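You operate a simulated robot arm through the tools that you are given. There is no shell and no other tool. Be economical: measure what you need, move in short steps, check, and stop when the job is done.

The job below is to be done with a simulated robot arm. You get a single attempt, and the scene is never put back.

Task
Pack the game into the give carton, fold both flaps and tape them.
Fine: the game is the box on the table; it stands upright in the carton; press the tape strip down across both flaps. Set down upright: what you pick out.
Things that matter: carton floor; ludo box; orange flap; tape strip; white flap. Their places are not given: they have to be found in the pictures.

The check looks at the end state, three seconds after you hand in, the way a careful person would. Anything else that was tipped, shoved, dropped, spilled or broken makes it a failure. Flat cloth is picked up by pressing the open fingertips on it (5 to 10 N) and closing them slowly along it; thin cloth reads only 2 to 8 mm in the jaws.

Robot
A 7-joint arm with a two-finger parallel gripper, fixed in place. Base frame: the origin is at the foot of the arm, x ahead of it, y to its left, z up. Lengths are in m, angles in degrees, forces in N, time in s.
With the tool pointing down near the work surface it reaches from about 0.32 to 0.78 m from the base axis. Its first joint turns from -166.0 to 166.0 degrees. Payload 3.91 kg.
The TCP is the grasp point between the finger pads, 0.03 m short of the fingertips. In the tool frame z runs along the fingers and y along their closing line. The gripper opens to 0.11 m. The fingers are 0.02 m wide and 0.01 m thick; the gripper's body (0.048 by 0.112 m) begins 0.055 m behind the TCP.
Orientation is that of the tool frame in the base frame, as a unit quaternion [w, x, y, z]. With the fingers straight down and closing along the base's y, the tool's x points along the base's -x, its y along +y and its z along -z.

Tools
- The arm moves only by the tool play_rows. Its argument "increments" is a list of rows, each an object of numbers (a shift or turn left out is 0, a gripper value left out holds the last): "grip": the opening in per cent of the stroke, from 0 (shut) to 100 (fully open); "x", "y", "z": the shift along the tool's x, y, z in m; "rx", "ry", "rz": the turn, a rotation vector about the tool's x, y, z in degrees. In form: [{"grip": .., "x": .., "y": .., "z": .., "rx": .., "ry": .., "rz": ..}, ...]. A call has 1 to 8 rows; each row is the pose to reach, as a shift and turn from the pose commanded when the call began, along the tool's axes at that moment. Rows are played at 5 a second. More than 0.05 m and 8.6 degrees between two rows, or a gripper value outside its range, and nothing of the call is played. A pose out of reach is approached as far as the arm can. The call stops where the force on the tool passes 90 N (or 10 N more than at its start, if that is more) or the arm is blocked; 0.2 s more then pass. The fingers move at their own pace (about 0.153 m/s each) and stop on an object; they squeeze with about 29 N. The grip force told is the motor's: it shows also when the fingers shut on nothing. Time passes only in rows, and 0.2 s behind the last, so rows that repeat a pose let the fingers close. The reply holds the time, the measured pose of the TCP, the force on the tool along the base axes, the opening and the grip force, in the units named above and with some noise, with the torque about the TCP (base axes, N m) and any sound that the robot's microphone picked up.
- Cameras (640 x 400 px; columns grow to the right, rows downward): "scene" is fixed at [0.4043, 0.6377, 1.6084]; the picture's right is [-0.99, 0.11, 0.00], its down [0.04, 0.38, -0.92] and it looks along [-0.10, -0.92, -0.38] (base axes); focal length 361 px, centre (320, 200). "wrist" rides on the gripper at [0.077, 0.007, -0.115] in the tool frame; the picture's right is [-0.09, 1.00, 0.00], its down [-0.80, -0.07, -0.59] and it looks along [-0.59, -0.05, 0.80] (tool axes); focal length 270 px, centre (320, 200).
- get_image(camera): a new picture of that camera. No time passes.
- lift_body(by): slides the trunk up (or, below 0, down) by that many m; the arm rides with it, the base frame stays. It gives what a move gives, with no picture.
- locate(camera, pixels): for up to 12 pixels [column, row] of the newest picture of that camera ("zoom" is the newest enlarged one), the place [x, y, z] in the base frame of the surface seen there, good to about 0.003 m, but the place of the scene camera against the robot may be out by one fixed shift of up to 0.018 m in any direction. No time passes.
- enlarge(camera, box): a new picture of the part [left, top, right, bottom] of that camera's present view, enlarged. No time passes.
- sign_off(): hands the job in; it is judged then, once.

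Go step by step. Measure first, check grasps and placings, and put right what went wrong. The budget is 80 turns and 34 pictures, counting those below and the enlarged ones. Unless the task says otherwise, let go and move clear before handing in, and close with one line.

The tools are called after ">>>" by a JSON object that holds its "api" and its "payload". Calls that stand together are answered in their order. play_rows: Moves the arm, as the interface text tells. Its arguments: {"type":"object","properties":{"increments":{"type":"array","items":{"type":"object","properties":{"grip":{"type":"number"},"x":{"type":"number"},"y":{"type":"number"},"z":{"type":"number"},"rx":{"type":"number"},"ry":{"type":"number"},"rz":{"type":"number"}}}}},"required":["increments"]} The other tools are called the same way: lift_body (by) slides the trunk up or down; get_image (camera) takes a picture; locate (camera, pixels) gives the place of the surface under pixels of a picture; enlarge (camera, box) takes an enlarged picture of a part of a camera's view; sign_off () hands the job in.

At the start:

```text
time_s: 0.0
ee_pos: [-0.0151, -0.4294, 1.248]
tcp_rot: [0.0, -0.001, 1.0, 0.0]
ft_force: [0.8, 0.1, -0.5]
ft_torque: [0.03, -0.01, -0.02]
grip_width: 0.1097
gripper_force: 0.1
trunk travel left (down, up): [-0.575, 0.035]
```

scene: 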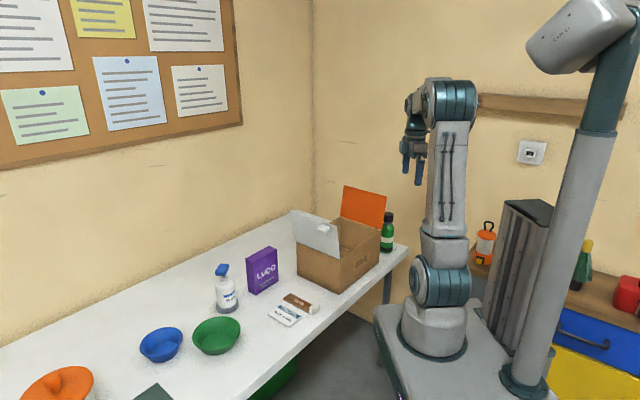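
wrist: 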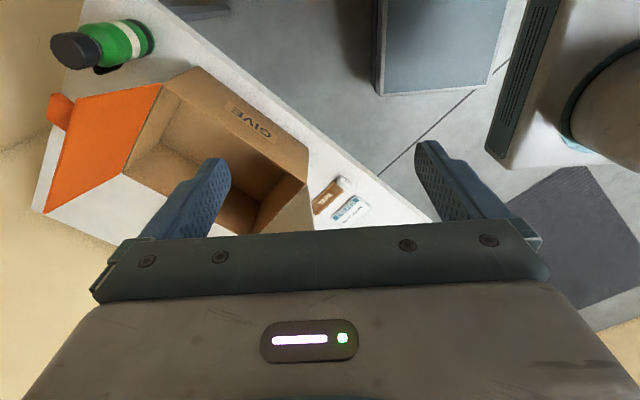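

The scene shows the carton near (338,250), the ludo box at (262,270), and small items near (290,308). I'll enlarge these and locate key points.

>>> {"api": "enlarge", "payload": {"camera": "scene", "box": [200, 170, 420, 340]}}

>>> {"api": "locate", "payload": {"camera": "scene", "pixels": [[246, 262], [273, 249], [276, 282], [248, 293], [298, 303], [284, 315], [230, 300], [296, 242], [340, 291], [379, 258], [387, 230], [250, 320]]}}

>>> {"api": "locate", "payload": {"camera": "wrist", "pixels": [[165, 88], [308, 180], [300, 228], [125, 175], [45, 210], [55, 95], [330, 195], [350, 208], [220, 200], [100, 50], [155, 180], [345, 182]]}}

```text
2.35 times, centred on (310, 255) of scene
```

zoom: 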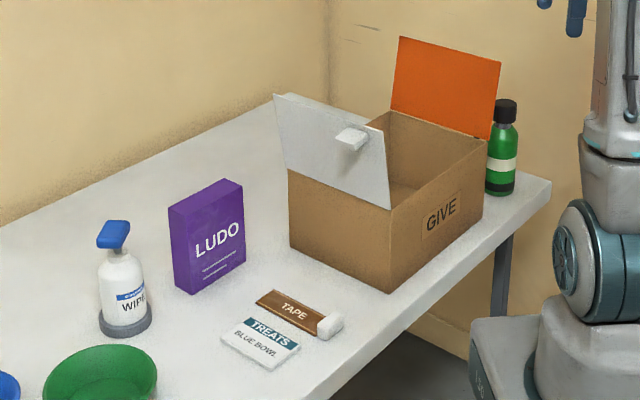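

```text
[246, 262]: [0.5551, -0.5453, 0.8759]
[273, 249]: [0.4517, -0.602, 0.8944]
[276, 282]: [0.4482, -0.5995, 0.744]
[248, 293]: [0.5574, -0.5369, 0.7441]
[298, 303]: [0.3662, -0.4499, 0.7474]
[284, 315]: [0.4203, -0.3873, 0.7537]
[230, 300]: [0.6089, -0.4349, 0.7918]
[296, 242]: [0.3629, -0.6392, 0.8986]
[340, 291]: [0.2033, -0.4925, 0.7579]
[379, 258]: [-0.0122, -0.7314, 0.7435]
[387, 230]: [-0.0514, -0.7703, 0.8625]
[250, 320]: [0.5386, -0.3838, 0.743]
```

```text
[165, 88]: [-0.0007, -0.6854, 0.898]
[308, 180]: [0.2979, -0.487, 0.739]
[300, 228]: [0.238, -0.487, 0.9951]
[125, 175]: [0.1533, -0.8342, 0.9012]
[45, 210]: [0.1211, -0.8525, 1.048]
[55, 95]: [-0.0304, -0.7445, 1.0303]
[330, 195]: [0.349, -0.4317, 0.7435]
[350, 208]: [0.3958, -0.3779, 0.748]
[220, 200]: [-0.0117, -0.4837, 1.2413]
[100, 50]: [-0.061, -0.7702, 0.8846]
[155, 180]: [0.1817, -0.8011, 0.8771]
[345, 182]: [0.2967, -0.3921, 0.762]
```

I'll measure carton corners, flaps, tape and game in the zoom.

>>> {"api": "locate", "payload": {"camera": "zoom", "pixels": [[391, 215], [290, 176], [485, 142], [391, 285], [291, 244], [278, 98], [386, 207], [383, 135], [398, 40], [499, 64], [488, 137], [350, 135]]}}

>>> {"api": "locate", "payload": {"camera": "zoom", "pixels": [[171, 209], [228, 181], [241, 186], [190, 214], [190, 293], [244, 262], [261, 298], [275, 291], [318, 330], [332, 322], [295, 309], [260, 340]]}}

>>> {"api": "enlarge", "payload": {"camera": "wrist", "box": [20, 0, 400, 240]}}

```text
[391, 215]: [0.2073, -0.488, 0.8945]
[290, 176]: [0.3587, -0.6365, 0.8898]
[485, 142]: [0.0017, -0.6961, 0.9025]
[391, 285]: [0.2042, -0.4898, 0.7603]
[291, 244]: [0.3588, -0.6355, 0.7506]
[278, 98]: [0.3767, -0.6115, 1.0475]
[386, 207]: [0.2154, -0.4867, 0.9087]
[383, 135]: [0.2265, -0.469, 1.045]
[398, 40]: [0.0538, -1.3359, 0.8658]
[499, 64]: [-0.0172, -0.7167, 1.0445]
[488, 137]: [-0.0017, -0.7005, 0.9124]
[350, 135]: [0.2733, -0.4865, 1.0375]
```

```text
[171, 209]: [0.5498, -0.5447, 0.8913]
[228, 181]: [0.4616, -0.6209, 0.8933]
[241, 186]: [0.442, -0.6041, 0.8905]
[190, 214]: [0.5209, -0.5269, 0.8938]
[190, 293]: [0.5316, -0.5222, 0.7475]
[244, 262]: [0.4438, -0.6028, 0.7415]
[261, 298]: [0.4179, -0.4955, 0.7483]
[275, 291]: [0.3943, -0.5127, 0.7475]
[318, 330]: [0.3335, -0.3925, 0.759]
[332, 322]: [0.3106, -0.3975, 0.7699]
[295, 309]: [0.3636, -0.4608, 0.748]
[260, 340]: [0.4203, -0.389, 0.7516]
```

```text
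1.67 times, centred on (210, 120) of wrist
```

zoom: 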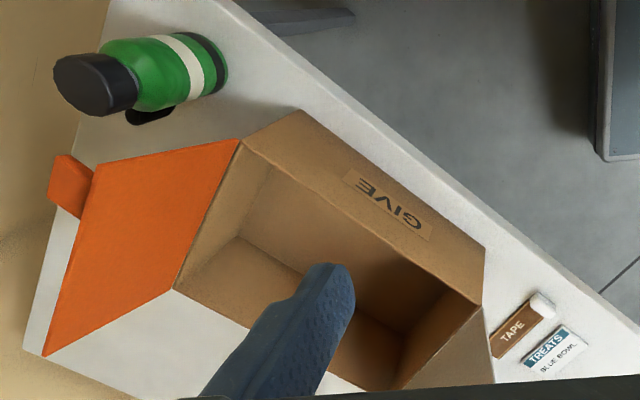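

The carton is turned about 45° (long side toward (-0.70,-0.71)), white flap on the near-left hinge, orange on the far hinge. I'll move over the carton at height while turning the tool to match the game's orientation, then look inside.

>>> {"api": "play_rows", "payload": {"increments": [{"x": -0.033, "y": -0.03, "rz": -7}, {"x": -0.066, "y": -0.06, "rz": -14}, {"x": -0.1, "y": -0.09, "rz": -21}, {"x": -0.133, "y": -0.12, "rz": -28}, {"x": -0.166, "y": -0.15, "rz": -35}, {"x": -0.195, "y": -0.18, "rz": -42}, {"x": -0.195, "y": -0.2, "rz": -42}]}}

>>> {"api": "get_image", "payload": {"camera": "wrist"}}

```text
time_s: 1.6
ee_pos: [0.1776, -0.6297, 1.2464]
tcp_rot: [0.001, -0.359, 0.933, 0.001]
ft_force: [0.7, 0.7, 0.3]
ft_torque: [0.01, 0.01, 0.04]
grip_width: 0.1101
gripper_force: 0.1
trunk travel left (down, up): [-0.575, 0.035]
```

```text
29 pictures are left
```

wrist: 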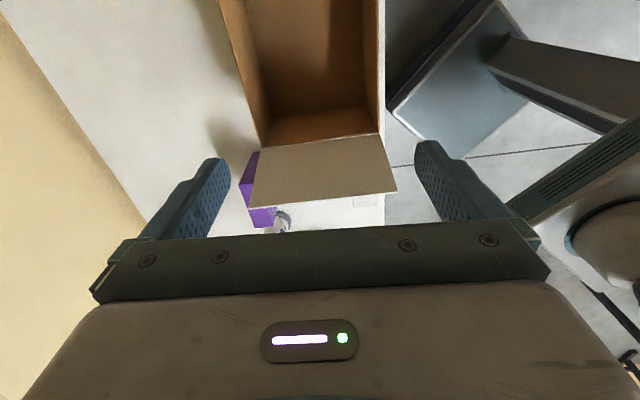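

The carton's interior at (310,60) looks empty. I'll measure rims, floor and visible flap with the accurate wrist camera, then move toward the game.

>>> {"api": "locate", "payload": {"camera": "wrist", "pixels": [[263, 147], [379, 133], [382, 20], [224, 10], [310, 60], [300, 95], [320, 130], [250, 206], [396, 190], [322, 199], [245, 180], [300, 15]]}}

>>> {"api": "play_rows", "payload": {"increments": [{"x": -0.035, "y": -0.035}, {"x": -0.07, "y": -0.07}, {"x": -0.11, "y": -0.1}, {"x": -0.14, "y": -0.14}, {"x": -0.17, "y": -0.17}]}}

>>> {"api": "get_image", "payload": {"camera": "wrist"}}

```text
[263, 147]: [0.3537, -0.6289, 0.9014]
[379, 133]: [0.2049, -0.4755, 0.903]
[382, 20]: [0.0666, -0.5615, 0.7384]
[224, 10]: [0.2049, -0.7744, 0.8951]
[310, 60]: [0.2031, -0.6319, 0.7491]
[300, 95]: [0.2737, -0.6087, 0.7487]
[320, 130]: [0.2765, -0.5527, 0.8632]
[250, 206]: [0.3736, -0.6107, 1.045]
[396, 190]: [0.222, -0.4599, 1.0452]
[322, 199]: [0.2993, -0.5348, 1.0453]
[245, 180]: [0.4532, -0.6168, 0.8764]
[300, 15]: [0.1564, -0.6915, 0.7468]
```

```text
time_s: 2.8
ee_pos: [0.385, -0.585, 1.2283]
tcp_rot: [0.0, -0.358, 0.934, 0.0]
ft_force: [1.0, -0.1, -0.3]
ft_torque: [-0.01, 0.03, -0.04]
grip_width: 0.11
gripper_force: 0.1
out of reach, approached as far as the arm can: row 2, 3, 4, 5
trunk travel left (down, up): [-0.575, 0.035]
```

```text
28 pictures are left
```

wrist: 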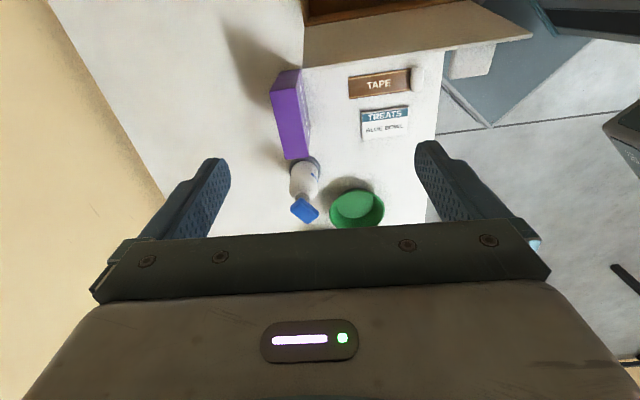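

Carton rim and floor are known (A≈(0.205,-0.476), B≈(0.354,-0.629), floor z≈0.748). Ludo box is at (290,115); I'll enlarge to get its corners.

>>> {"api": "enlarge", "payload": {"camera": "wrist", "box": [250, 50, 450, 175]}}

```text
3.20 times, centred on (350, 112) of wrist
```

zoom: 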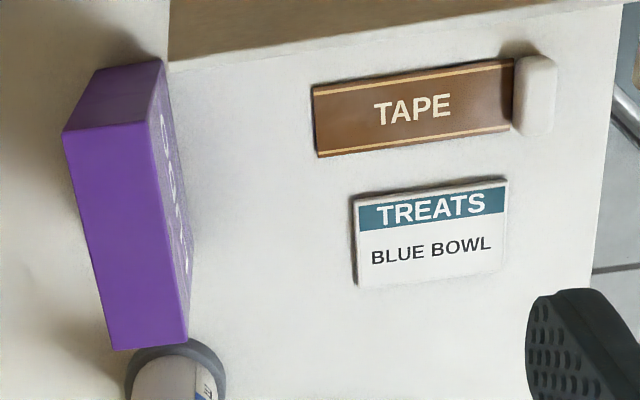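

Locating the ludo top-face corners and tape outline.

>>> {"api": "locate", "payload": {"camera": "zoom", "pixels": [[67, 137], [141, 127], [184, 335], [115, 344], [100, 75], [158, 66], [317, 95], [321, 152], [512, 128], [510, 64], [535, 90], [535, 130]]}}

>>> {"api": "locate", "payload": {"camera": "wrist", "pixels": [[309, 160], [305, 210], [355, 195], [330, 222]]}}

```text
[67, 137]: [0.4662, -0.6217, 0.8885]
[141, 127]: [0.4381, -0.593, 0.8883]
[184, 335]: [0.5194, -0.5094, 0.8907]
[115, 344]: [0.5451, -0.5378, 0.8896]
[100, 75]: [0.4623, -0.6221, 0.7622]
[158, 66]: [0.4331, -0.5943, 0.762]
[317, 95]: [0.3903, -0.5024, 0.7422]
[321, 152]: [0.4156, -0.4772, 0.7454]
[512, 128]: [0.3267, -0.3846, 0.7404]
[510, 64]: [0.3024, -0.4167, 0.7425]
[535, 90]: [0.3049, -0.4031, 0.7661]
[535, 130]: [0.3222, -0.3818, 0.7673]
```

```text
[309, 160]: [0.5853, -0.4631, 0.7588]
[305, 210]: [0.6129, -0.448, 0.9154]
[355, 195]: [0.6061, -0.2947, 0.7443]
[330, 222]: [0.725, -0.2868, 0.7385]
```

Ludo top centre is (0.492,-0.566,0.889), 45.8° oriented, 0.040 thick. I'll descend first (better reach), with the last bit of rotation.

>>> {"api": "play_rows", "payload": {"increments": [{"z": 0.04, "rz": -2}, {"z": 0.08, "rz": -3.8}, {"z": 0.12, "rz": -3.8}, {"z": 0.16, "rz": -3.8}]}}

```text
time_s: 3.8
ee_pos: [0.3838, -0.5836, 1.0688]
tcp_rot: [0.0, -0.389, 0.921, 0.0]
ft_force: [-0.9, -0.3, 0.2]
ft_torque: [0.0, -0.01, 0.02]
grip_width: 0.1101
gripper_force: 0.0
trunk travel left (down, up): [-0.575, 0.035]
```

Clear of the flap. Move across over the game while staying above it.

>>> {"api": "play_rows", "payload": {"increments": [{"x": -0.03, "y": -0.022}, {"x": -0.06, "y": -0.044}, {"x": -0.088, "y": -0.065}, {"x": -0.088, "y": -0.065, "z": 0.04}, {"x": -0.088, "y": -0.065, "z": 0.08}, {"x": -0.088, "y": -0.065, "z": 0.12}]}}

>>> {"api": "get_image", "payload": {"camera": "wrist"}}

```text
time_s: 5.2
ee_pos: [0.4913, -0.5643, 0.9472]
tcp_rot: [-0.001, -0.389, 0.921, 0.001]
ft_force: [-0.2, -0.2, 0.4]
ft_torque: [0.01, 0.03, 0.0]
grip_width: 0.1101
gripper_force: 0.0
trunk travel left (down, up): [-0.575, 0.035]
```

```text
26 pictures are left
```

wrist: 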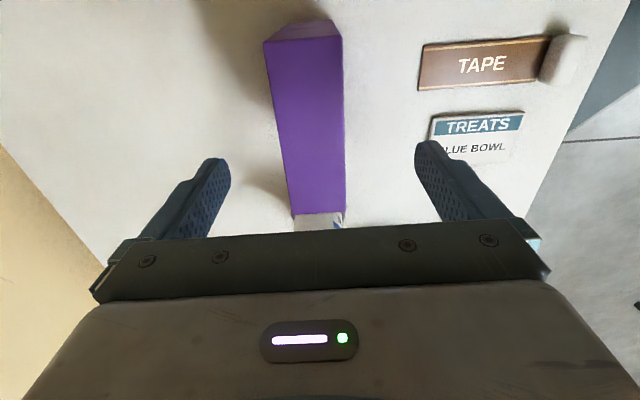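

Jaws straddle the game evenly. Descend 0.083 and close.

>>> {"api": "play_rows", "payload": {"increments": [{"z": 0.04}, {"z": 0.08}, {"z": 0.083}, {"z": 0.083, "grip": 0}, {"z": 0.083, "grip": 0}, {"z": 0.083, "grip": 0}]}}

```text
time_s: 6.6
ee_pos: [0.493, -0.5631, 0.867]
tcp_rot: [0.001, -0.39, 0.921, 0.0]
ft_force: [0.1, -0.9, 0.4]
ft_torque: [-0.01, -0.14, -0.03]
grip_width: 0.0447
gripper_force: 28.8
trunk travel left (down, up): [-0.575, 0.035]
```

Gripped at 0.0447 m. Lift, and move inward (toward the arm) before going higher.

>>> {"api": "play_rows", "payload": {"increments": [{"z": -0.03}, {"z": -0.07}, {"z": -0.11}, {"z": -0.15}, {"z": -0.17, "y": 0.035}, {"z": -0.19, "y": 0.07}, {"z": -0.22, "y": 0.103}]}}

>>> {"api": "play_rows", "payload": {"increments": [{"z": -0.03}, {"z": -0.06}, {"z": -0.09}, {"z": -0.12}, {"z": -0.13}]}}

```text
time_s: 8.2
ee_pos: [0.4189, -0.4911, 1.0822]
tcp_rot: [0.001, -0.389, 0.921, -0.001]
ft_force: [0.2, -0.1, -3.6]
ft_torque: [-0.03, 0.03, -0.01]
grip_width: 0.0448
gripper_force: 28.9
trunk travel left (down, up): [-0.575, 0.035]
```

```text
time_s: 9.4
ee_pos: [0.4198, -0.4899, 1.2139]
tcp_rot: [-0.001, -0.389, 0.921, 0.001]
ft_force: [-0.1, 0.3, -3.8]
ft_torque: [-0.02, -0.03, -0.03]
grip_width: 0.0448
gripper_force: 28.8
trunk travel left (down, up): [-0.575, 0.035]
```

Now carry over the white flap (bottom at ≈1.09, flap top 1.045) to the carton centre.

>>> {"api": "play_rows", "payload": {"increments": [{"x": 0.04, "y": 0.008}, {"x": 0.08, "y": 0.016}, {"x": 0.12, "y": 0.024}, {"x": 0.165, "y": 0.033}, {"x": 0.21, "y": 0.042}, {"x": 0.25, "y": 0.05}, {"x": 0.289, "y": 0.058}, {"x": 0.289, "y": 0.058}]}}

>>> {"api": "get_image", "payload": {"camera": "wrist"}}

```text
time_s: 11.2
ee_pos: [0.1795, -0.6554, 1.2145]
tcp_rot: [0.001, -0.39, 0.921, 0.001]
ft_force: [0.3, 0.6, -3.3]
ft_torque: [0.01, 0.02, 0.0]
grip_width: 0.0448
gripper_force: 29.1
trunk travel left (down, up): [-0.575, 0.035]
```

```text
25 pictures are left
```

wrist: 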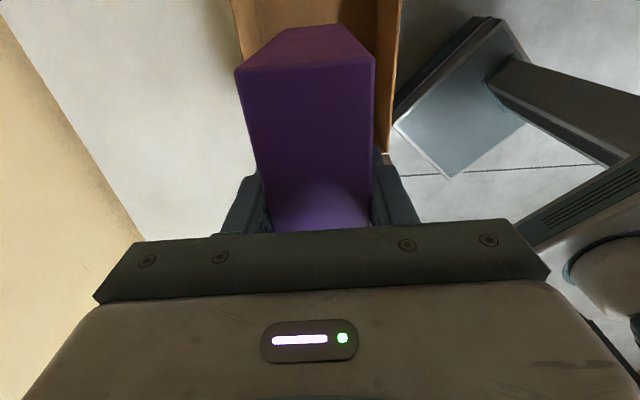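

Aligned with the carton opening. Descend, last centimetre slowly.

>>> {"api": "play_rows", "payload": {"increments": [{"z": 0.04}, {"z": 0.08}, {"z": 0.12}, {"z": 0.16}, {"z": 0.2}, {"z": 0.24}, {"z": 0.28}, {"z": 0.31}]}}

>>> {"api": "play_rows", "payload": {"increments": [{"z": 0.01}, {"z": 0.018}, {"z": 0.023}, {"z": 0.027}]}}

```text
time_s: 13.0
ee_pos: [0.1793, -0.6596, 0.9049]
tcp_rot: [0.0, -0.389, 0.921, -0.001]
ft_force: [-0.1, -1.0, -3.2]
ft_torque: [-0.01, -0.02, -0.03]
grip_width: 0.0448
gripper_force: 29.2
trunk travel left (down, up): [-0.575, 0.035]
```

```text
time_s: 14.0
ee_pos: [0.1768, -0.6584, 0.8785]
tcp_rot: [0.0, -0.389, 0.921, 0.0]
ft_force: [-0.3, 0.6, -3.5]
ft_torque: [0.01, 0.01, 0.02]
grip_width: 0.045
gripper_force: 28.9
trunk travel left (down, up): [-0.575, 0.035]
```

>>> {"api": "play_rows", "payload": {"increments": [{"z": 0.002}, {"z": 0.004}, {"z": 0.006}]}}

```text
time_s: 14.8
ee_pos: [0.1761, -0.6572, 0.8753]
tcp_rot: [-0.001, -0.389, 0.921, -0.002]
ft_force: [0.1, -0.3, 11.8]
ft_torque: [0.87, -0.36, 0.01]
grip_width: 0.0451
gripper_force: 29.9
trunk travel left (down, up): [-0.575, 0.035]
```

Force rose to about 12 N, so the game is on the floor. Ease up a hair, open gently, and retreat upward.

>>> {"api": "play_rows", "payload": {"increments": [{"z": -0.003}, {"z": -0.003, "grip": 60}, {"z": -0.003, "grip": 80}, {"z": -0.003, "grip": 80}]}}

>>> {"api": "play_rows", "payload": {"increments": [{"z": -0.04}, {"z": -0.08}, {"z": -0.12}, {"z": -0.16}, {"z": -0.2}, {"z": -0.24}, {"z": -0.28}, {"z": -0.31}]}}

>>> {"api": "get_image", "payload": {"camera": "wrist"}}

>>> {"api": "enlarge", "payload": {"camera": "scene", "box": [200, 170, 420, 340]}}

```text
time_s: 15.8
ee_pos: [0.1776, -0.6565, 0.8745]
tcp_rot: [0.0, -0.389, 0.921, 0.0]
ft_force: [-0.7, -0.2, -0.4]
ft_torque: [0.01, -0.02, 0.01]
grip_width: 0.0883
gripper_force: 0.1
trunk travel left (down, up): [-0.575, 0.035]
```

```text
time_s: 17.6
ee_pos: [0.1777, -0.6586, 1.1856]
tcp_rot: [0.0, -0.389, 0.921, 0.0]
ft_force: [0.2, -0.7, 0.5]
ft_torque: [0.0, 0.03, 0.03]
grip_width: 0.088
gripper_force: 0.1
trunk travel left (down, up): [-0.575, 0.035]
```

```text
24 pictures are left
```

wrist: 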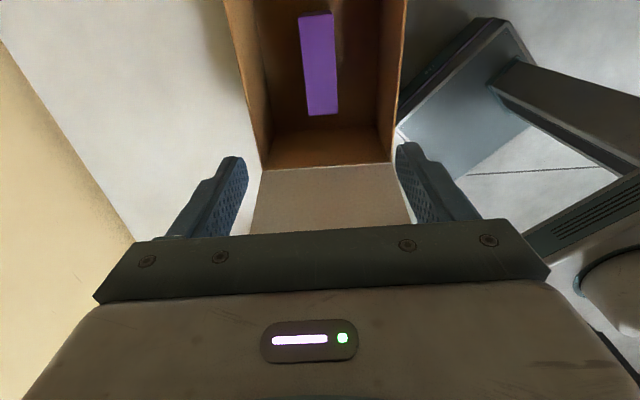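

```text
2.35 times, centred on (310, 255) of scene
```

zoom: 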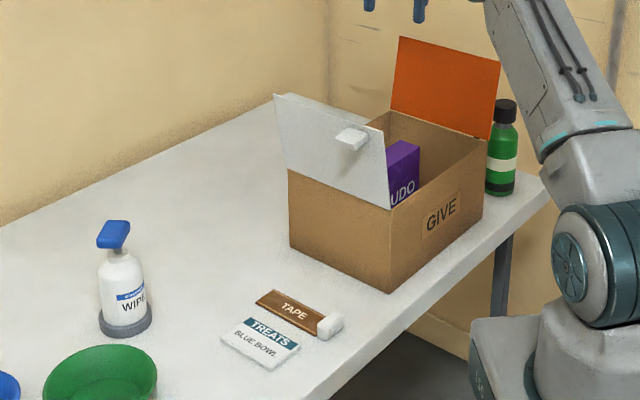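

The game stands upright in the carton. Next the orange flap: I'll turn the tool 90° so the jaws close along the carton's length, open fully, and straddle its top edge to push it in from outside.

>>> {"api": "play_rows", "payload": {"increments": [{"rz": 8, "grip": 100}, {"rz": 16}, {"rz": 24}, {"rz": 32}, {"rz": 40}, {"rz": 48}, {"rz": 56}, {"rz": 64}]}}

>>> {"api": "play_rows", "payload": {"increments": [{"rz": 8}, {"rz": 16}, {"rz": 24}, {"rz": 26}]}}

>>> {"api": "get_image", "payload": {"camera": "wrist"}}

```text
time_s: 19.4
ee_pos: [0.1769, -0.6572, 1.1866]
tcp_rot: [0.0, 0.158, 0.987, -0.001]
ft_force: [0.1, 1.2, 0.0]
ft_torque: [-0.03, -0.01, 0.0]
grip_width: 0.1098
gripper_force: 0.1
trunk travel left (down, up): [-0.575, 0.035]
```

```text
time_s: 20.4
ee_pos: [0.1771, -0.657, 1.1848]
tcp_rot: [0.0, 0.376, 0.926, 0.0]
ft_force: [0.6, -0.1, -0.7]
ft_torque: [0.01, -0.01, -0.04]
grip_width: 0.1098
gripper_force: 0.0
trunk travel left (down, up): [-0.575, 0.035]
```

```text
22 pictures are left
```

wrist: 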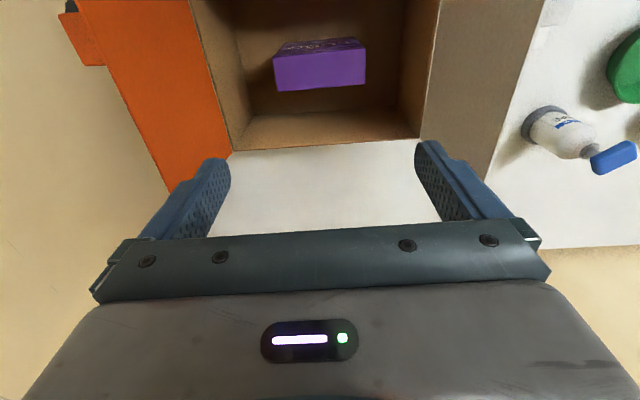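

Measuring the orange flap's top edge and the knob at (85,40).

>>> {"api": "locate", "payload": {"camera": "wrist", "pixels": [[83, 8], [108, 70], [140, 130], [165, 182], [197, 20], [229, 150], [84, 50], [95, 63], [65, 20], [420, 135], [495, 150], [320, 70]]}}

```text
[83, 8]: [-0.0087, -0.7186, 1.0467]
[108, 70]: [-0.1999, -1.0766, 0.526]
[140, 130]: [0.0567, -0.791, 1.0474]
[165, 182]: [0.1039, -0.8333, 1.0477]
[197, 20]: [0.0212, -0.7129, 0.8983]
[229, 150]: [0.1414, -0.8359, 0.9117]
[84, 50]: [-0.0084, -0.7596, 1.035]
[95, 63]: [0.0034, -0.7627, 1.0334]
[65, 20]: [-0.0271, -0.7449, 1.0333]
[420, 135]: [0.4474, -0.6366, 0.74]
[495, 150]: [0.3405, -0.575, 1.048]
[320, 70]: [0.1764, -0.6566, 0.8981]
```

Top edge is at z 1.047, knob ends well before where I'll push. Move so the outer finger is just outside the flap, then lower the tips about 2.5 cm below the edge.

>>> {"api": "play_rows", "payload": {"increments": [{"z": 0.045}, {"z": 0.08}, {"x": 0.003, "y": -0.04, "z": 0.085}, {"x": 0.005, "y": -0.08, "z": 0.09}, {"x": 0.008, "y": -0.12, "z": 0.09}, {"x": 0.008, "y": -0.1425, "z": 0.092}, {"x": 0.008, "y": -0.1425, "z": 0.095}]}}

>>> {"api": "get_image", "payload": {"camera": "wrist"}}

```text
time_s: 22.0
ee_pos: [0.0873, -0.7146, 1.0888]
tcp_rot: [-0.001, 0.376, 0.927, 0.001]
ft_force: [1.0, -0.8, 0.3]
ft_torque: [0.0, 0.01, 0.01]
grip_width: 0.1098
gripper_force: 0.1
out of reach, approached as far as the arm can: row 5, 6, 7
trunk travel left (down, up): [-0.575, 0.035]
```

```text
21 pictures are left
```

wrist: 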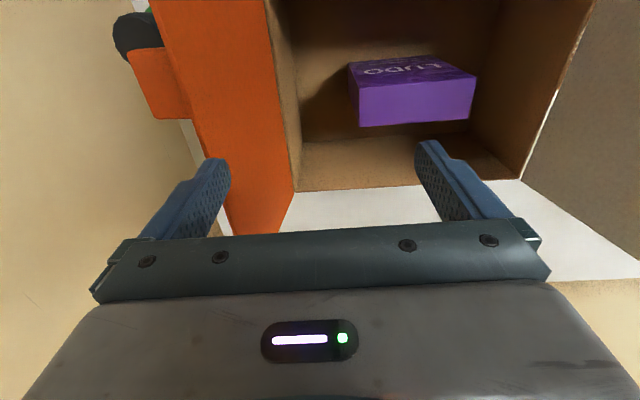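

The arm ran short at (0.087,-0.715) so straddling won't reach. Instead I'll pinch the orange knob (at (160,85)) across its width and swing it, since it pivots in the jaws; measure the knob now.

>>> {"api": "enlarge", "payload": {"camera": "wrist", "box": [100, 20, 260, 120]}}

>>> {"api": "locate", "payload": {"camera": "wrist", "pixels": [[130, 52], [164, 48], [147, 117], [189, 116], [160, 85], [180, 110], [135, 90], [200, 130], [155, 10], [145, 70], [170, 100], [270, 30]]}}

```text
4.00 times, centred on (180, 70) of wrist
```

zoom: 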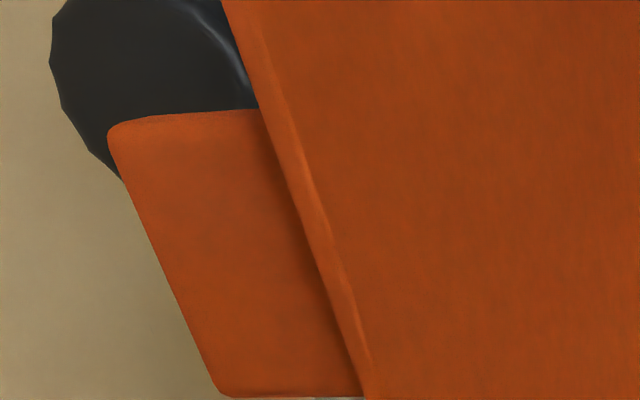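

```text
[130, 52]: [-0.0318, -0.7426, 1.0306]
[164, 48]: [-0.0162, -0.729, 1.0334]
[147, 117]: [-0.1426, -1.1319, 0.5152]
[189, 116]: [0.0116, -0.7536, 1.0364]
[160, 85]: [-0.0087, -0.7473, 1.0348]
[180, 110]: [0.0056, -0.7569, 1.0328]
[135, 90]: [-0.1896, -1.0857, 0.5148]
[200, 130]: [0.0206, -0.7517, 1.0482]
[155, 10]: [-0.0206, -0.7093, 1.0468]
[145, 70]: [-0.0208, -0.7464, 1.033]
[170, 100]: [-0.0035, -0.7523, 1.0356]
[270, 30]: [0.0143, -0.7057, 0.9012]
```

Knob centre is ≈(-0.010,-0.748,1.025), 0.04 wide along the hinge. Raise the trunk for reach, turn the tool back 90° (after moving up/in a bit).

>>> {"api": "lift_body", "payload": {"by": 0.035}}

>>> {"api": "play_rows", "payload": {"increments": [{"y": 0.03, "rz": -8}, {"y": 0.03, "rz": -16}, {"y": 0.03, "rz": -24}, {"y": 0.03, "rz": -32}, {"y": 0.03, "rz": -40}, {"y": 0.03, "rz": -48}, {"y": 0.03, "rz": -56}, {"y": 0.03, "rz": -64}]}}

>>> {"api": "play_rows", "payload": {"increments": [{"rz": -8}, {"rz": -16}, {"rz": -24}, {"rz": -26}]}}

```text
time_s: 22.8
ee_pos: [0.0871, -0.7149, 1.1238]
tcp_rot: [0.0, 0.377, 0.926, 0.0]
ft_force: [0.3, 0.5, -0.5]
ft_torque: [0.02, -0.01, 0.01]
grip_width: 0.1099
gripper_force: 0.0
trunk travel left (down, up): [-0.61, 0.0]
```

```text
time_s: 24.6
ee_pos: [0.1079, -0.6936, 1.1241]
tcp_rot: [0.0, -0.173, 0.985, 0.0]
ft_force: [0.5, 0.2, 0.0]
ft_torque: [-0.01, -0.02, 0.0]
grip_width: 0.1099
gripper_force: 0.1
trunk travel left (down, up): [-0.61, 0.0]
```

```text
time_s: 25.6
ee_pos: [0.1056, -0.694, 1.1251]
tcp_rot: [0.0, -0.39, 0.921, 0.0]
ft_force: [0.8, 0.4, 0.8]
ft_torque: [0.01, 0.01, 0.01]
grip_width: 0.1099
gripper_force: 0.1
trunk travel left (down, up): [-0.61, 0.0]
```

Move out over the knob with the fingers tilted 15° outward, still above the flap.

>>> {"api": "play_rows", "payload": {"increments": [{"x": 0.02, "y": 0.008, "ry": 5}, {"x": 0.04, "y": 0.016, "ry": 10}, {"x": 0.07, "y": 0.026, "ry": 15}, {"x": 0.1, "y": 0.036, "ry": 15, "z": 0.01}, {"x": 0.123, "y": 0.044, "ry": 15, "z": 0.02}, {"x": 0.123, "y": 0.044, "ry": 15, "z": 0.02}]}}

>>> {"api": "get_image", "payload": {"camera": "wrist"}}

```text
time_s: 27.0
ee_pos: [-0.0083, -0.7506, 1.1042]
tcp_rot: [-0.121, -0.386, 0.913, -0.051]
ft_force: [-0.6, 1.0, 0.1]
ft_torque: [0.01, 0.02, 0.03]
grip_width: 0.1101
gripper_force: 0.1
trunk travel left (down, up): [-0.61, 0.0]
```

```text
19 pictures are left
```

wrist: 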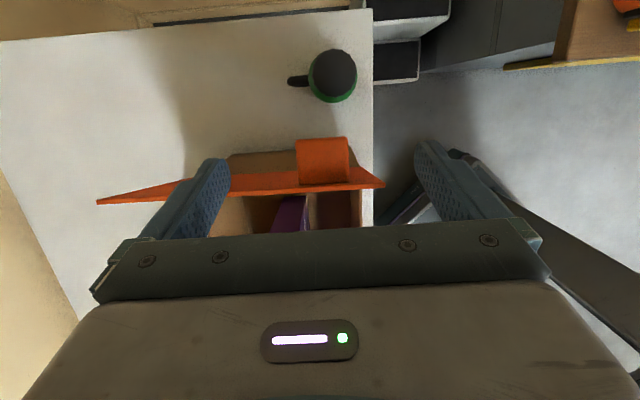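

Reachable. The knob (322,160) is between the jaws; verify its exact place before lowering.

>>> {"api": "locate", "payload": {"camera": "wrist", "pixels": [[300, 145], [345, 143], [302, 178], [346, 177], [322, 160], [250, 188], [370, 183], [333, 75]]}}

```text
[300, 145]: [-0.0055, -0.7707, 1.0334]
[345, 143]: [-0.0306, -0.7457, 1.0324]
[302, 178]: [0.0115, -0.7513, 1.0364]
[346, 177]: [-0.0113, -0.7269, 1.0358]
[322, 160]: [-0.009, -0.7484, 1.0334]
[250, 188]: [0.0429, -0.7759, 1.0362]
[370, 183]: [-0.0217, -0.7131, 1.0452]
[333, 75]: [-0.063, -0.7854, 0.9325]
```

Knob centred (v offset 1 mm). Lower straight down 66 mm, then close on the knob.

>>> {"api": "play_rows", "payload": {"increments": [{"x": 0.003}, {"x": -0.003, "z": 0.022}, {"x": -0.008, "z": 0.043}, {"x": -0.014, "z": 0.0645}, {"x": -0.014, "z": 0.0645}]}}

>>> {"api": "play_rows", "payload": {"increments": [{"grip": 40}, {"grip": 0}, {"grip": 0}, {"grip": 0}]}}

```text
time_s: 28.2
ee_pos: [-0.0091, -0.7525, 1.0382]
tcp_rot: [-0.121, -0.385, 0.913, -0.051]
ft_force: [0.6, 0.9, -0.1]
ft_torque: [0.01, -0.05, -0.02]
grip_width: 0.1103
gripper_force: 0.1
trunk travel left (down, up): [-0.61, 0.0]
```

```text
time_s: 29.2
ee_pos: [-0.0093, -0.7516, 1.0363]
tcp_rot: [-0.12, -0.385, 0.914, -0.05]
ft_force: [-1.2, 2.1, -0.6]
ft_torque: [0.16, 0.04, -0.49]
grip_width: 0.0396
gripper_force: 44.8
trunk travel left (down, up): [-0.61, 0.0]
```

Knob gripped (0.0396 m). Swing it along the hinge arc (radius ≈0.133) to about 52° past its start.

>>> {"api": "play_rows", "payload": {"increments": [{"x": -0.0161, "z": -0.0095}, {"x": -0.0327, "z": -0.0171}, {"x": -0.05, "z": -0.0215}, {"x": -0.0668, "z": -0.0252}, {"x": -0.0845, "z": -0.0248}, {"x": -0.1015, "z": -0.0231}, {"x": -0.119, "z": -0.0195}, {"x": -0.1342, "z": -0.0132}]}}

>>> {"api": "enlarge", "payload": {"camera": "scene", "box": [260, 150, 420, 310]}}

```text
time_s: 31.0
ee_pos: [0.0819, -0.6596, 1.0146]
tcp_rot: [-0.121, -0.385, 0.914, -0.052]
ft_force: [4.6, -10.0, 12.9]
ft_torque: [-1.72, 0.62, -1.07]
grip_width: 0.04
gripper_force: 44.9
trunk travel left (down, up): [-0.61, 0.0]
```

```text
2.50 times, centred on (340, 230) of scene
```

zoom: 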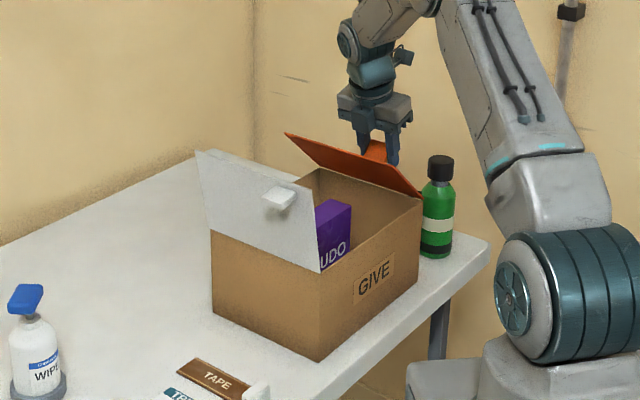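

The flap follows nicely. Continue the arc with some co-rotation.

>>> {"api": "play_rows", "payload": {"increments": [{"x": -0.0152, "z": 0.0084, "ry": 5}, {"x": -0.0292, "z": 0.0187, "ry": 10}, {"x": -0.0379, "z": 0.0265, "ry": 14}, {"x": -0.0379, "z": 0.0265, "ry": 14}]}}

```text
time_s: 32.0
ee_pos: [0.1054, -0.6372, 0.9813]
tcp_rot: [-0.232, -0.377, 0.891, -0.098]
ft_force: [7.5, -5.6, 14.0]
ft_torque: [-1.52, 0.38, -0.61]
grip_width: 0.0396
gripper_force: 45.2
trunk travel left (down, up): [-0.61, 0.0]
```

Release the knob and back off along the fingers to see whether the flap stays.

>>> {"api": "play_rows", "payload": {"increments": [{"grip": 70}, {"grip": 70}, {"z": -0.04}, {"z": -0.08}]}}

>>> {"api": "enlarge", "payload": {"camera": "scene", "box": [260, 150, 420, 310]}}

```text
time_s: 33.0
ee_pos: [0.131, -0.6068, 1.05]
tcp_rot: [-0.231, -0.377, 0.892, -0.098]
ft_force: [-0.3, -0.1, 0.2]
ft_torque: [-0.01, -0.02, -0.02]
grip_width: 0.0773
gripper_force: 0.1
trunk travel left (down, up): [-0.61, 0.0]
```

```text
2.50 times, centred on (340, 230) of scene
```

zoom: 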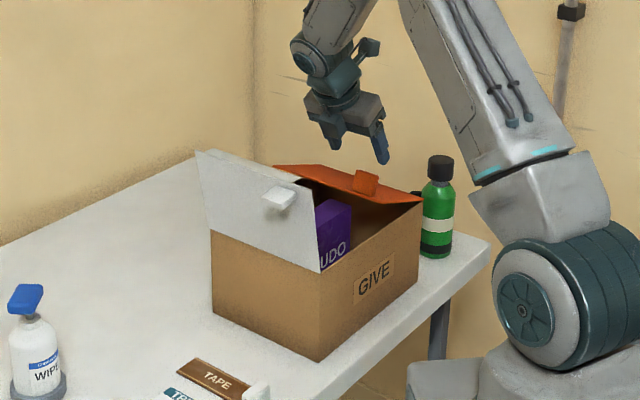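

The flap stays put partway. Straighten the tool, close the jaws and position over the flap's free edge, clear of the knob.

>>> {"api": "play_rows", "payload": {"increments": [{"x": 0.012, "y": -0.017, "z": -0.008, "ry": -8, "grip": 0}, {"x": 0.024, "y": -0.033, "z": -0.008, "ry": -16}, {"x": 0.036, "y": -0.05, "z": -0.008, "ry": -24}, {"x": 0.048, "y": -0.0666, "z": -0.008, "ry": -29}, {"x": 0.048, "y": -0.0666, "z": -0.008, "ry": -29}]}}

```text
time_s: 34.2
ee_pos: [0.151, -0.6822, 1.0831]
tcp_rot: [0.001, -0.389, 0.921, 0.001]
ft_force: [-0.1, -0.1, 0.1]
ft_torque: [0.0, -0.03, 0.0]
grip_width: 0.0
gripper_force: 29.1
trunk travel left (down, up): [-0.61, 0.0]
```

Press down toward tips at z≈0.907.

>>> {"api": "play_rows", "payload": {"increments": [{"z": 0.04}, {"z": 0.07}, {"z": 0.09}, {"z": 0.105}, {"z": 0.117}, {"z": 0.128}, {"z": 0.137}, {"z": 0.144}]}}

```text
time_s: 36.0
ee_pos: [0.15, -0.6815, 0.9351]
tcp_rot: [0.0, -0.39, 0.921, -0.001]
ft_force: [0.4, -0.4, -0.2]
ft_torque: [-0.02, 0.01, -0.04]
grip_width: 0.0001
gripper_force: 29.0
trunk travel left (down, up): [-0.61, 0.0]
```

Hardly any force; check with a picture.

>>> {"api": "get_image", "payload": {"camera": "wrist"}}

```text
16 pictures are left
```

wrist: 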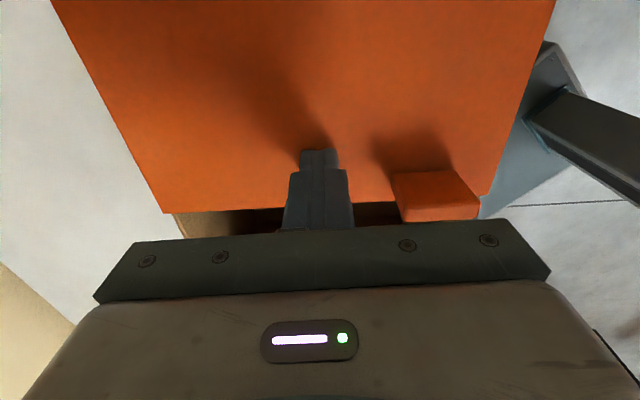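

>>> {"api": "locate", "payload": {"camera": "wrist", "pixels": [[220, 200], [250, 120], [300, 30], [470, 150], [180, 205], [380, 190], [432, 185], [100, 60]]}}

>>> {"api": "play_rows", "payload": {"increments": [{"z": 0.003}, {"z": 0.006}, {"z": 0.009}]}}

```text
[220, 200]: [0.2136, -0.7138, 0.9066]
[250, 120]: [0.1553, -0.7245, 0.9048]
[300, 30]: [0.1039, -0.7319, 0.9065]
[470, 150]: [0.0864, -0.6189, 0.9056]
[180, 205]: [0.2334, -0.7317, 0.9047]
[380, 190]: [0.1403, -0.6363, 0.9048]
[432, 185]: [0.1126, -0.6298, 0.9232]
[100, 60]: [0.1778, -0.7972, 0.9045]
```

```text
time_s: 36.8
ee_pos: [0.15, -0.6828, 0.9328]
tcp_rot: [-0.001, -0.389, 0.921, -0.004]
ft_force: [1.5, 5.4, 32.6]
ft_torque: [-0.01, 0.19, -0.12]
grip_width: 0.0
gripper_force: 29.0
trunk travel left (down, up): [-0.61, 0.0]
```

The orange flap is flat at z 0.905. Retreat up, and travel over to outside the white flap.

>>> {"api": "play_rows", "payload": {"increments": [{"z": -0.045}, {"z": -0.09}, {"z": -0.135}, {"z": -0.18}, {"z": -0.2, "x": -0.04}, {"z": -0.2, "x": -0.085}, {"z": -0.2, "x": -0.13}, {"z": -0.2, "x": -0.175}]}}

>>> {"api": "play_rows", "payload": {"increments": [{"x": -0.045}, {"x": -0.085}, {"x": -0.085, "z": 0.04}, {"x": -0.085, "z": 0.075}]}}

>>> {"api": "get_image", "payload": {"camera": "wrist"}}

```text
time_s: 38.6
ee_pos: [0.2745, -0.5559, 1.1307]
tcp_rot: [-0.001, -0.39, 0.921, 0.0]
ft_force: [-0.1, 0.2, 0.8]
ft_torque: [-0.01, -0.02, 0.0]
grip_width: 0.0
gripper_force: 28.7
trunk travel left (down, up): [-0.61, 0.0]
```

```text
time_s: 39.6
ee_pos: [0.3299, -0.4927, 1.0539]
tcp_rot: [0.0, -0.388, 0.922, -0.001]
ft_force: [0.5, 0.0, 0.5]
ft_torque: [-0.02, 0.01, -0.03]
grip_width: 0.0001
gripper_force: 29.2
trunk travel left (down, up): [-0.61, 0.0]
```

```text
15 pictures are left
```

wrist: 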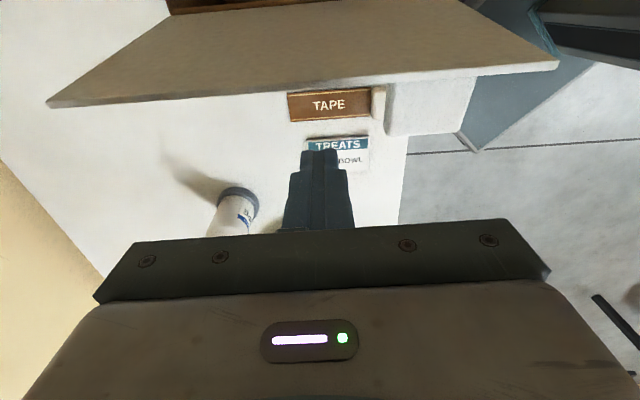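

Finger is outside the white flap with the edge at row ~100 ahead. Push inward along the hinge arc.

>>> {"api": "play_rows", "payload": {"increments": [{"x": 0.03}, {"x": 0.05}, {"x": 0.07}, {"x": 0.09, "z": 0.003}, {"x": 0.11, "z": 0.008}, {"x": 0.13, "z": 0.018}, {"x": 0.146, "z": 0.028}, {"x": 0.16, "z": 0.043}]}}

>>> {"api": "play_rows", "payload": {"increments": [{"x": 0.014, "z": 0.018}, {"x": 0.02, "z": 0.033}, {"x": 0.026, "z": 0.049}, {"x": 0.029, "z": 0.062}, {"x": 0.03, "z": 0.072}]}}

>>> {"api": "get_image", "payload": {"camera": "wrist"}}

```text
time_s: 41.4
ee_pos: [0.2165, -0.6103, 1.0096]
tcp_rot: [0.0, -0.389, 0.921, 0.0]
ft_force: [0.6, -0.5, 0.6]
ft_torque: [0.01, -0.02, 0.02]
grip_width: 0.0
gripper_force: 28.5
trunk travel left (down, up): [-0.61, 0.0]
```

```text
time_s: 42.6
ee_pos: [0.198, -0.6317, 0.9373]
tcp_rot: [-0.001, -0.389, 0.921, 0.0]
ft_force: [0.3, -0.1, -0.1]
ft_torque: [0.01, 0.01, -0.01]
grip_width: 0.0
gripper_force: 28.9
trunk travel left (down, up): [-0.61, 0.0]
```

```text
14 pictures are left
```

wrist: 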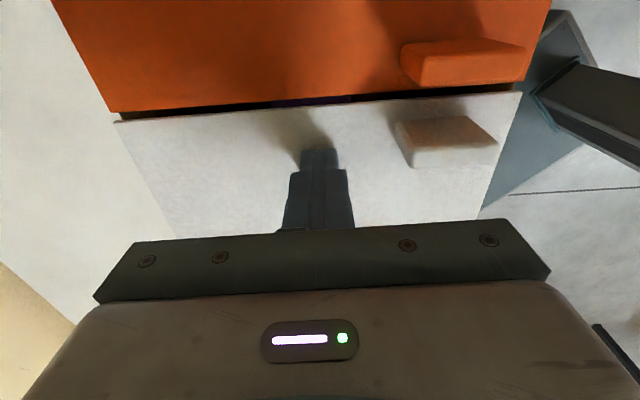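

Both flaps lie nearly flat. Press lightly, and measure the seam, edges and knobs.

>>> {"api": "locate", "payload": {"camera": "wrist", "pixels": [[150, 108], [150, 125], [300, 95], [300, 112], [480, 88], [480, 98], [410, 160], [398, 125], [465, 118], [408, 80], [520, 45], [240, 180]]}}

>>> {"api": "play_rows", "payload": {"increments": [{"z": 0.003}, {"z": 0.006}]}}

>>> {"api": "play_rows", "payload": {"increments": [{"z": -0.04}, {"z": -0.08}, {"z": -0.12}, {"z": -0.16}]}}

```text
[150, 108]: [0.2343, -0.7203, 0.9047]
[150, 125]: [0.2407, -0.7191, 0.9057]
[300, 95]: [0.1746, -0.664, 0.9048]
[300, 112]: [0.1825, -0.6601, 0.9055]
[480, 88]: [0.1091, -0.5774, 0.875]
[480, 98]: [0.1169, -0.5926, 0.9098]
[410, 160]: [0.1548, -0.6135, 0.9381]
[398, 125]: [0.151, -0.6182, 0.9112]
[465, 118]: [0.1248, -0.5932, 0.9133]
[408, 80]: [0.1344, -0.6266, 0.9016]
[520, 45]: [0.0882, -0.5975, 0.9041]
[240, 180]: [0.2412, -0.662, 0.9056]
```

```text
time_s: 43.2
ee_pos: [0.2002, -0.6321, 0.9351]
tcp_rot: [0.0, -0.389, 0.921, -0.002]
ft_force: [0.2, 1.5, 13.2]
ft_torque: [0.16, -0.07, 0.04]
grip_width: 0.0
gripper_force: 29.3
trunk travel left (down, up): [-0.61, 0.0]
```

```text
time_s: 44.2
ee_pos: [0.198, -0.6317, 1.0948]
tcp_rot: [0.0, -0.389, 0.921, 0.0]
ft_force: [-0.4, -0.1, 0.4]
ft_torque: [-0.01, 0.0, -0.03]
grip_width: 0.0
gripper_force: 28.7
trunk travel left (down, up): [-0.61, 0.0]
```

Flaps flat; seam at about (0.175,-0.658), knobs on its -v side. Now go to the tape's white handle near (0.313,-0.393), turning the tool +90°.

>>> {"api": "play_rows", "payload": {"increments": [{"x": -0.033, "y": 0.011, "rz": 8, "grip": 50}, {"x": -0.066, "y": 0.022, "rz": 16}, {"x": -0.1, "y": 0.033, "rz": 24}, {"x": -0.133, "y": 0.044, "rz": 32}, {"x": -0.166, "y": 0.055, "rz": 40}, {"x": -0.2, "y": 0.066, "rz": 48}, {"x": -0.233, "y": 0.077, "rz": 56}, {"x": -0.252, "y": 0.084, "rz": 64}]}}

>>> {"api": "play_rows", "payload": {"increments": [{"rz": 8, "z": 0.03}, {"rz": 16, "z": 0.06}, {"rz": 24, "z": 0.1}, {"rz": 26, "z": 0.14}, {"rz": 26, "z": 0.18}, {"rz": 26, "z": 0.18}]}}

>>> {"api": "get_image", "payload": {"camera": "wrist"}}

```text
time_s: 46.0
ee_pos: [0.3164, -0.3931, 1.0949]
tcp_rot: [-0.001, 0.159, 0.987, 0.0]
ft_force: [-0.7, 0.3, -0.9]
ft_torque: [0.02, -0.02, 0.01]
grip_width: 0.0551
gripper_force: 0.1
trunk travel left (down, up): [-0.61, 0.0]
```

```text
time_s: 47.4
ee_pos: [0.315, -0.3934, 0.9107]
tcp_rot: [0.0, 0.376, 0.927, 0.0]
ft_force: [0.8, 0.5, -0.2]
ft_torque: [-0.04, -0.01, 0.01]
grip_width: 0.0549
gripper_force: 0.2
trunk travel left (down, up): [-0.61, 0.0]
```

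```text
13 pictures are left
```

wrist: 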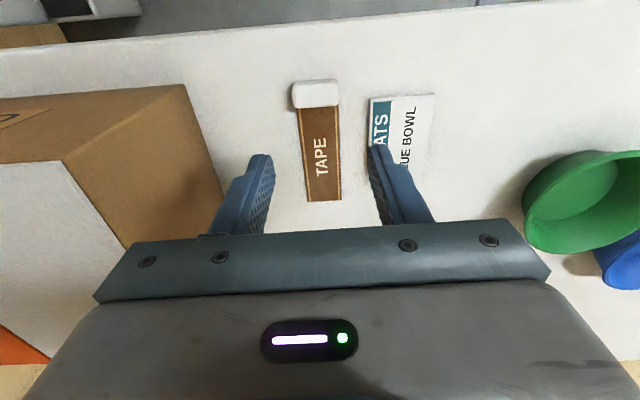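

>>> {"api": "enlarge", "payload": {"camera": "wrist", "box": [270, 70, 398, 150]}}

>>> {"api": "locate", "payload": {"camera": "wrist", "pixels": [[293, 88], [338, 84], [296, 106], [338, 104], [315, 92], [301, 110], [337, 109], [307, 199], [341, 198], [370, 103], [320, 150], [316, 100]]}}

```text
5.00 times, centred on (334, 110) of wrist
```

zoom: 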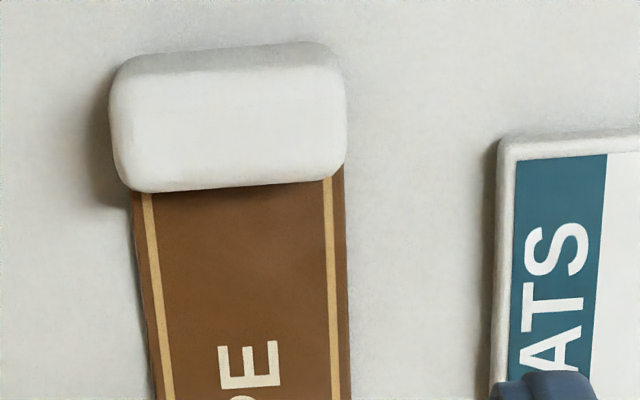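

```text
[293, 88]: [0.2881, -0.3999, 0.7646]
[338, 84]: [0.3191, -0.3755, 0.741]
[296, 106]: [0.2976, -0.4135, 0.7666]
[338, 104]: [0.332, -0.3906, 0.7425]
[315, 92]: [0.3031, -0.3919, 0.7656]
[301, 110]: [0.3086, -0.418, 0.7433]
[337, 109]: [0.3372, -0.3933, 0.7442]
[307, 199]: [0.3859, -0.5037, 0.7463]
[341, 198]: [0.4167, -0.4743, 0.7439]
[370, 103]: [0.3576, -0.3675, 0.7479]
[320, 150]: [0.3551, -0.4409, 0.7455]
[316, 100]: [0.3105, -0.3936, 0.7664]
```

Locate handle edges with the zoom.

>>> {"api": "locate", "payload": {"camera": "zoom", "pixels": [[125, 130], [335, 120], [230, 80], [230, 175], [230, 128], [240, 250], [135, 85], [325, 80], [135, 178], [330, 165]]}}

```text
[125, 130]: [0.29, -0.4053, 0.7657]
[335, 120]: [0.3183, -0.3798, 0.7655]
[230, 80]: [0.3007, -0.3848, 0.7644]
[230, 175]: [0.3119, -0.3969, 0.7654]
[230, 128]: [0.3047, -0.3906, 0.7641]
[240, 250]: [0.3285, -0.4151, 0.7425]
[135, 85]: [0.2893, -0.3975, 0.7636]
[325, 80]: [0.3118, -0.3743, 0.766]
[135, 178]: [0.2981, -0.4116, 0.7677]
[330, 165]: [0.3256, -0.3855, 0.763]
```

Handle centre (0.305,-0.392), top z 0.765, 0.038 wide. Correct the position and descend so the tips are ~4 mm above the table, then close.

>>> {"api": "play_rows", "payload": {"increments": [{"x": 0.008, "y": -0.006, "z": 0.03}, {"x": 0.008, "y": -0.006, "z": 0.07}, {"x": 0.008, "y": -0.006, "z": 0.1}, {"x": 0.008, "y": -0.006, "z": 0.12}, {"x": 0.008, "y": -0.006, "z": 0.132}, {"x": 0.008, "y": -0.006, "z": 0.132}]}}

>>> {"api": "play_rows", "payload": {"increments": [{"grip": 0}, {"grip": 0}, {"grip": 0}]}}

```text
time_s: 48.8
ee_pos: [0.3051, -0.3935, 0.7807]
tcp_rot: [0.001, 0.376, 0.926, 0.0]
ft_force: [-0.4, -0.2, 0.3]
ft_torque: [-0.01, -0.01, 0.02]
grip_width: 0.055
gripper_force: 0.0
trunk travel left (down, up): [-0.61, 0.0]
```

```text
time_s: 49.6
ee_pos: [0.3032, -0.393, 0.7804]
tcp_rot: [0.0, 0.376, 0.927, 0.0]
ft_force: [-1.0, 0.3, -0.1]
ft_torque: [0.02, 0.03, 0.01]
grip_width: 0.0432
gripper_force: 28.7
trunk travel left (down, up): [-0.61, 0.0]
```

Gripped at 0.043. Lift straight up and look.

>>> {"api": "play_rows", "payload": {"increments": [{"z": -0.02}, {"z": -0.05}, {"z": -0.09}, {"z": -0.13}, {"z": -0.17}, {"z": -0.21}, {"z": -0.25}, {"z": -0.29}]}}

>>> {"api": "get_image", "payload": {"camera": "wrist"}}

```text
time_s: 51.4
ee_pos: [0.3041, -0.3892, 1.0727]
tcp_rot: [0.0, 0.377, 0.926, 0.0]
ft_force: [0.4, 0.6, -0.6]
ft_torque: [0.0, 0.03, 0.03]
grip_width: 0.0435
gripper_force: 29.0
trunk travel left (down, up): [-0.61, 0.0]
```

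```text
11 pictures are left
```

wrist: 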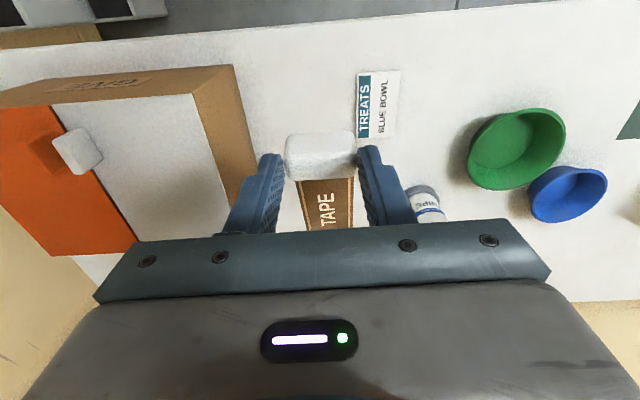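

Tape is held level. Carry it over the carton at height while turning it 90° to lie across the seam.

>>> {"api": "play_rows", "payload": {"increments": [{"x": -0.013, "y": -0.044, "rz": -8}, {"x": -0.027, "y": -0.088, "rz": -16}, {"x": -0.04, "y": -0.133, "rz": -24}, {"x": -0.053, "y": -0.177, "rz": -32}, {"x": -0.067, "y": -0.221, "rz": -40}, {"x": -0.08, "y": -0.265, "rz": -48}, {"x": -0.094, "y": -0.31, "rz": -56}, {"x": -0.107, "y": -0.354, "rz": -64}]}}

>>> {"api": "play_rows", "payload": {"increments": [{"rz": -8}, {"rz": -16}, {"rz": -24, "z": 0.02}, {"rz": -26, "z": 0.05}, {"rz": -26, "z": 0.07}]}}

>>> {"api": "get_image", "payload": {"camera": "wrist"}}

```text
time_s: 53.2
ee_pos: [0.1302, -0.725, 1.0668]
tcp_rot: [0.0, -0.173, 0.985, 0.002]
ft_force: [0.2, -0.2, 0.8]
ft_torque: [0.03, 0.0, 0.01]
grip_width: 0.0435
gripper_force: 29.4
trunk travel left (down, up): [-0.61, 0.0]
```

```text
time_s: 54.4
ee_pos: [0.1339, -0.7206, 0.9986]
tcp_rot: [0.001, -0.39, 0.921, 0.0]
ft_force: [0.0, 0.2, 0.0]
ft_torque: [0.01, 0.0, 0.01]
grip_width: 0.0434
gripper_force: 29.0
trunk travel left (down, up): [-0.61, 0.0]
```

```text
10 pictures are left
```

wrist: 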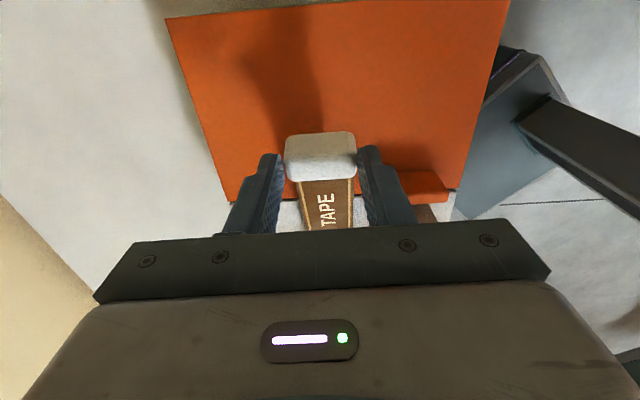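

Verify flap heights, then lower.

>>> {"api": "locate", "payload": {"camera": "wrist", "pixels": [[230, 100], [250, 150], [420, 180], [440, 190], [285, 215], [235, 190], [320, 195], [320, 160]]}}

>>> {"api": "play_rows", "payload": {"increments": [{"z": 0.02}, {"z": 0.035}, {"z": 0.045}, {"z": 0.052}]}}

```text
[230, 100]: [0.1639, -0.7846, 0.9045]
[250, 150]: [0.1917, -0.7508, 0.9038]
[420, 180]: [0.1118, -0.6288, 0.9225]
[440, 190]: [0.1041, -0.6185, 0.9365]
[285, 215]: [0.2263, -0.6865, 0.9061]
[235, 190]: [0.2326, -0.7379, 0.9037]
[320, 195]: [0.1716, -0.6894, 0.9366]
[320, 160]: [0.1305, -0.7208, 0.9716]
```

```text
time_s: 55.4
ee_pos: [0.1339, -0.7203, 0.9518]
tcp_rot: [-0.001, -0.389, 0.921, -0.003]
ft_force: [-2.6, -1.0, 23.7]
ft_torque: [0.04, 0.05, 0.03]
grip_width: 0.0438
gripper_force: 29.0
trunk travel left (down, up): [-0.61, 0.0]
```

Contact came ~10 mm early: the strip's far end droops. View it.

>>> {"api": "enlarge", "payload": {"camera": "scene", "box": [270, 200, 400, 280]}}

```text
4.92 times, centred on (335, 240) of scene
```

zoom: 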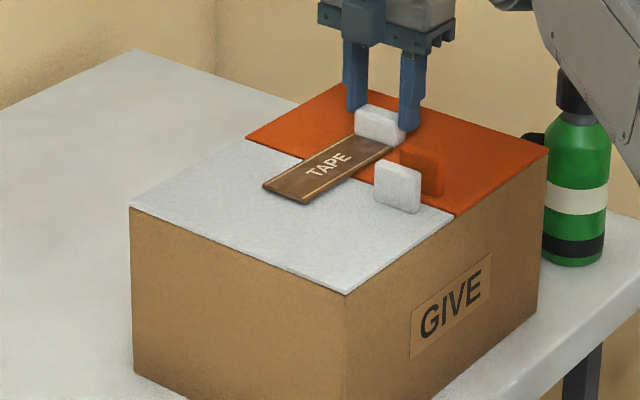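

The strip spans both flaps nicely. Lower a few more mm gently.

>>> {"api": "play_rows", "payload": {"increments": [{"z": 0.002}, {"z": 0.004}, {"z": 0.006}]}}

```text
time_s: 56.2
ee_pos: [0.1343, -0.7191, 0.9431]
tcp_rot: [-0.001, -0.389, 0.921, -0.001]
ft_force: [1.8, -3.7, 23.0]
ft_torque: [-0.07, -0.02, -0.15]
grip_width: 0.0432
gripper_force: 28.5
trunk travel left (down, up): [-0.61, 0.0]
```

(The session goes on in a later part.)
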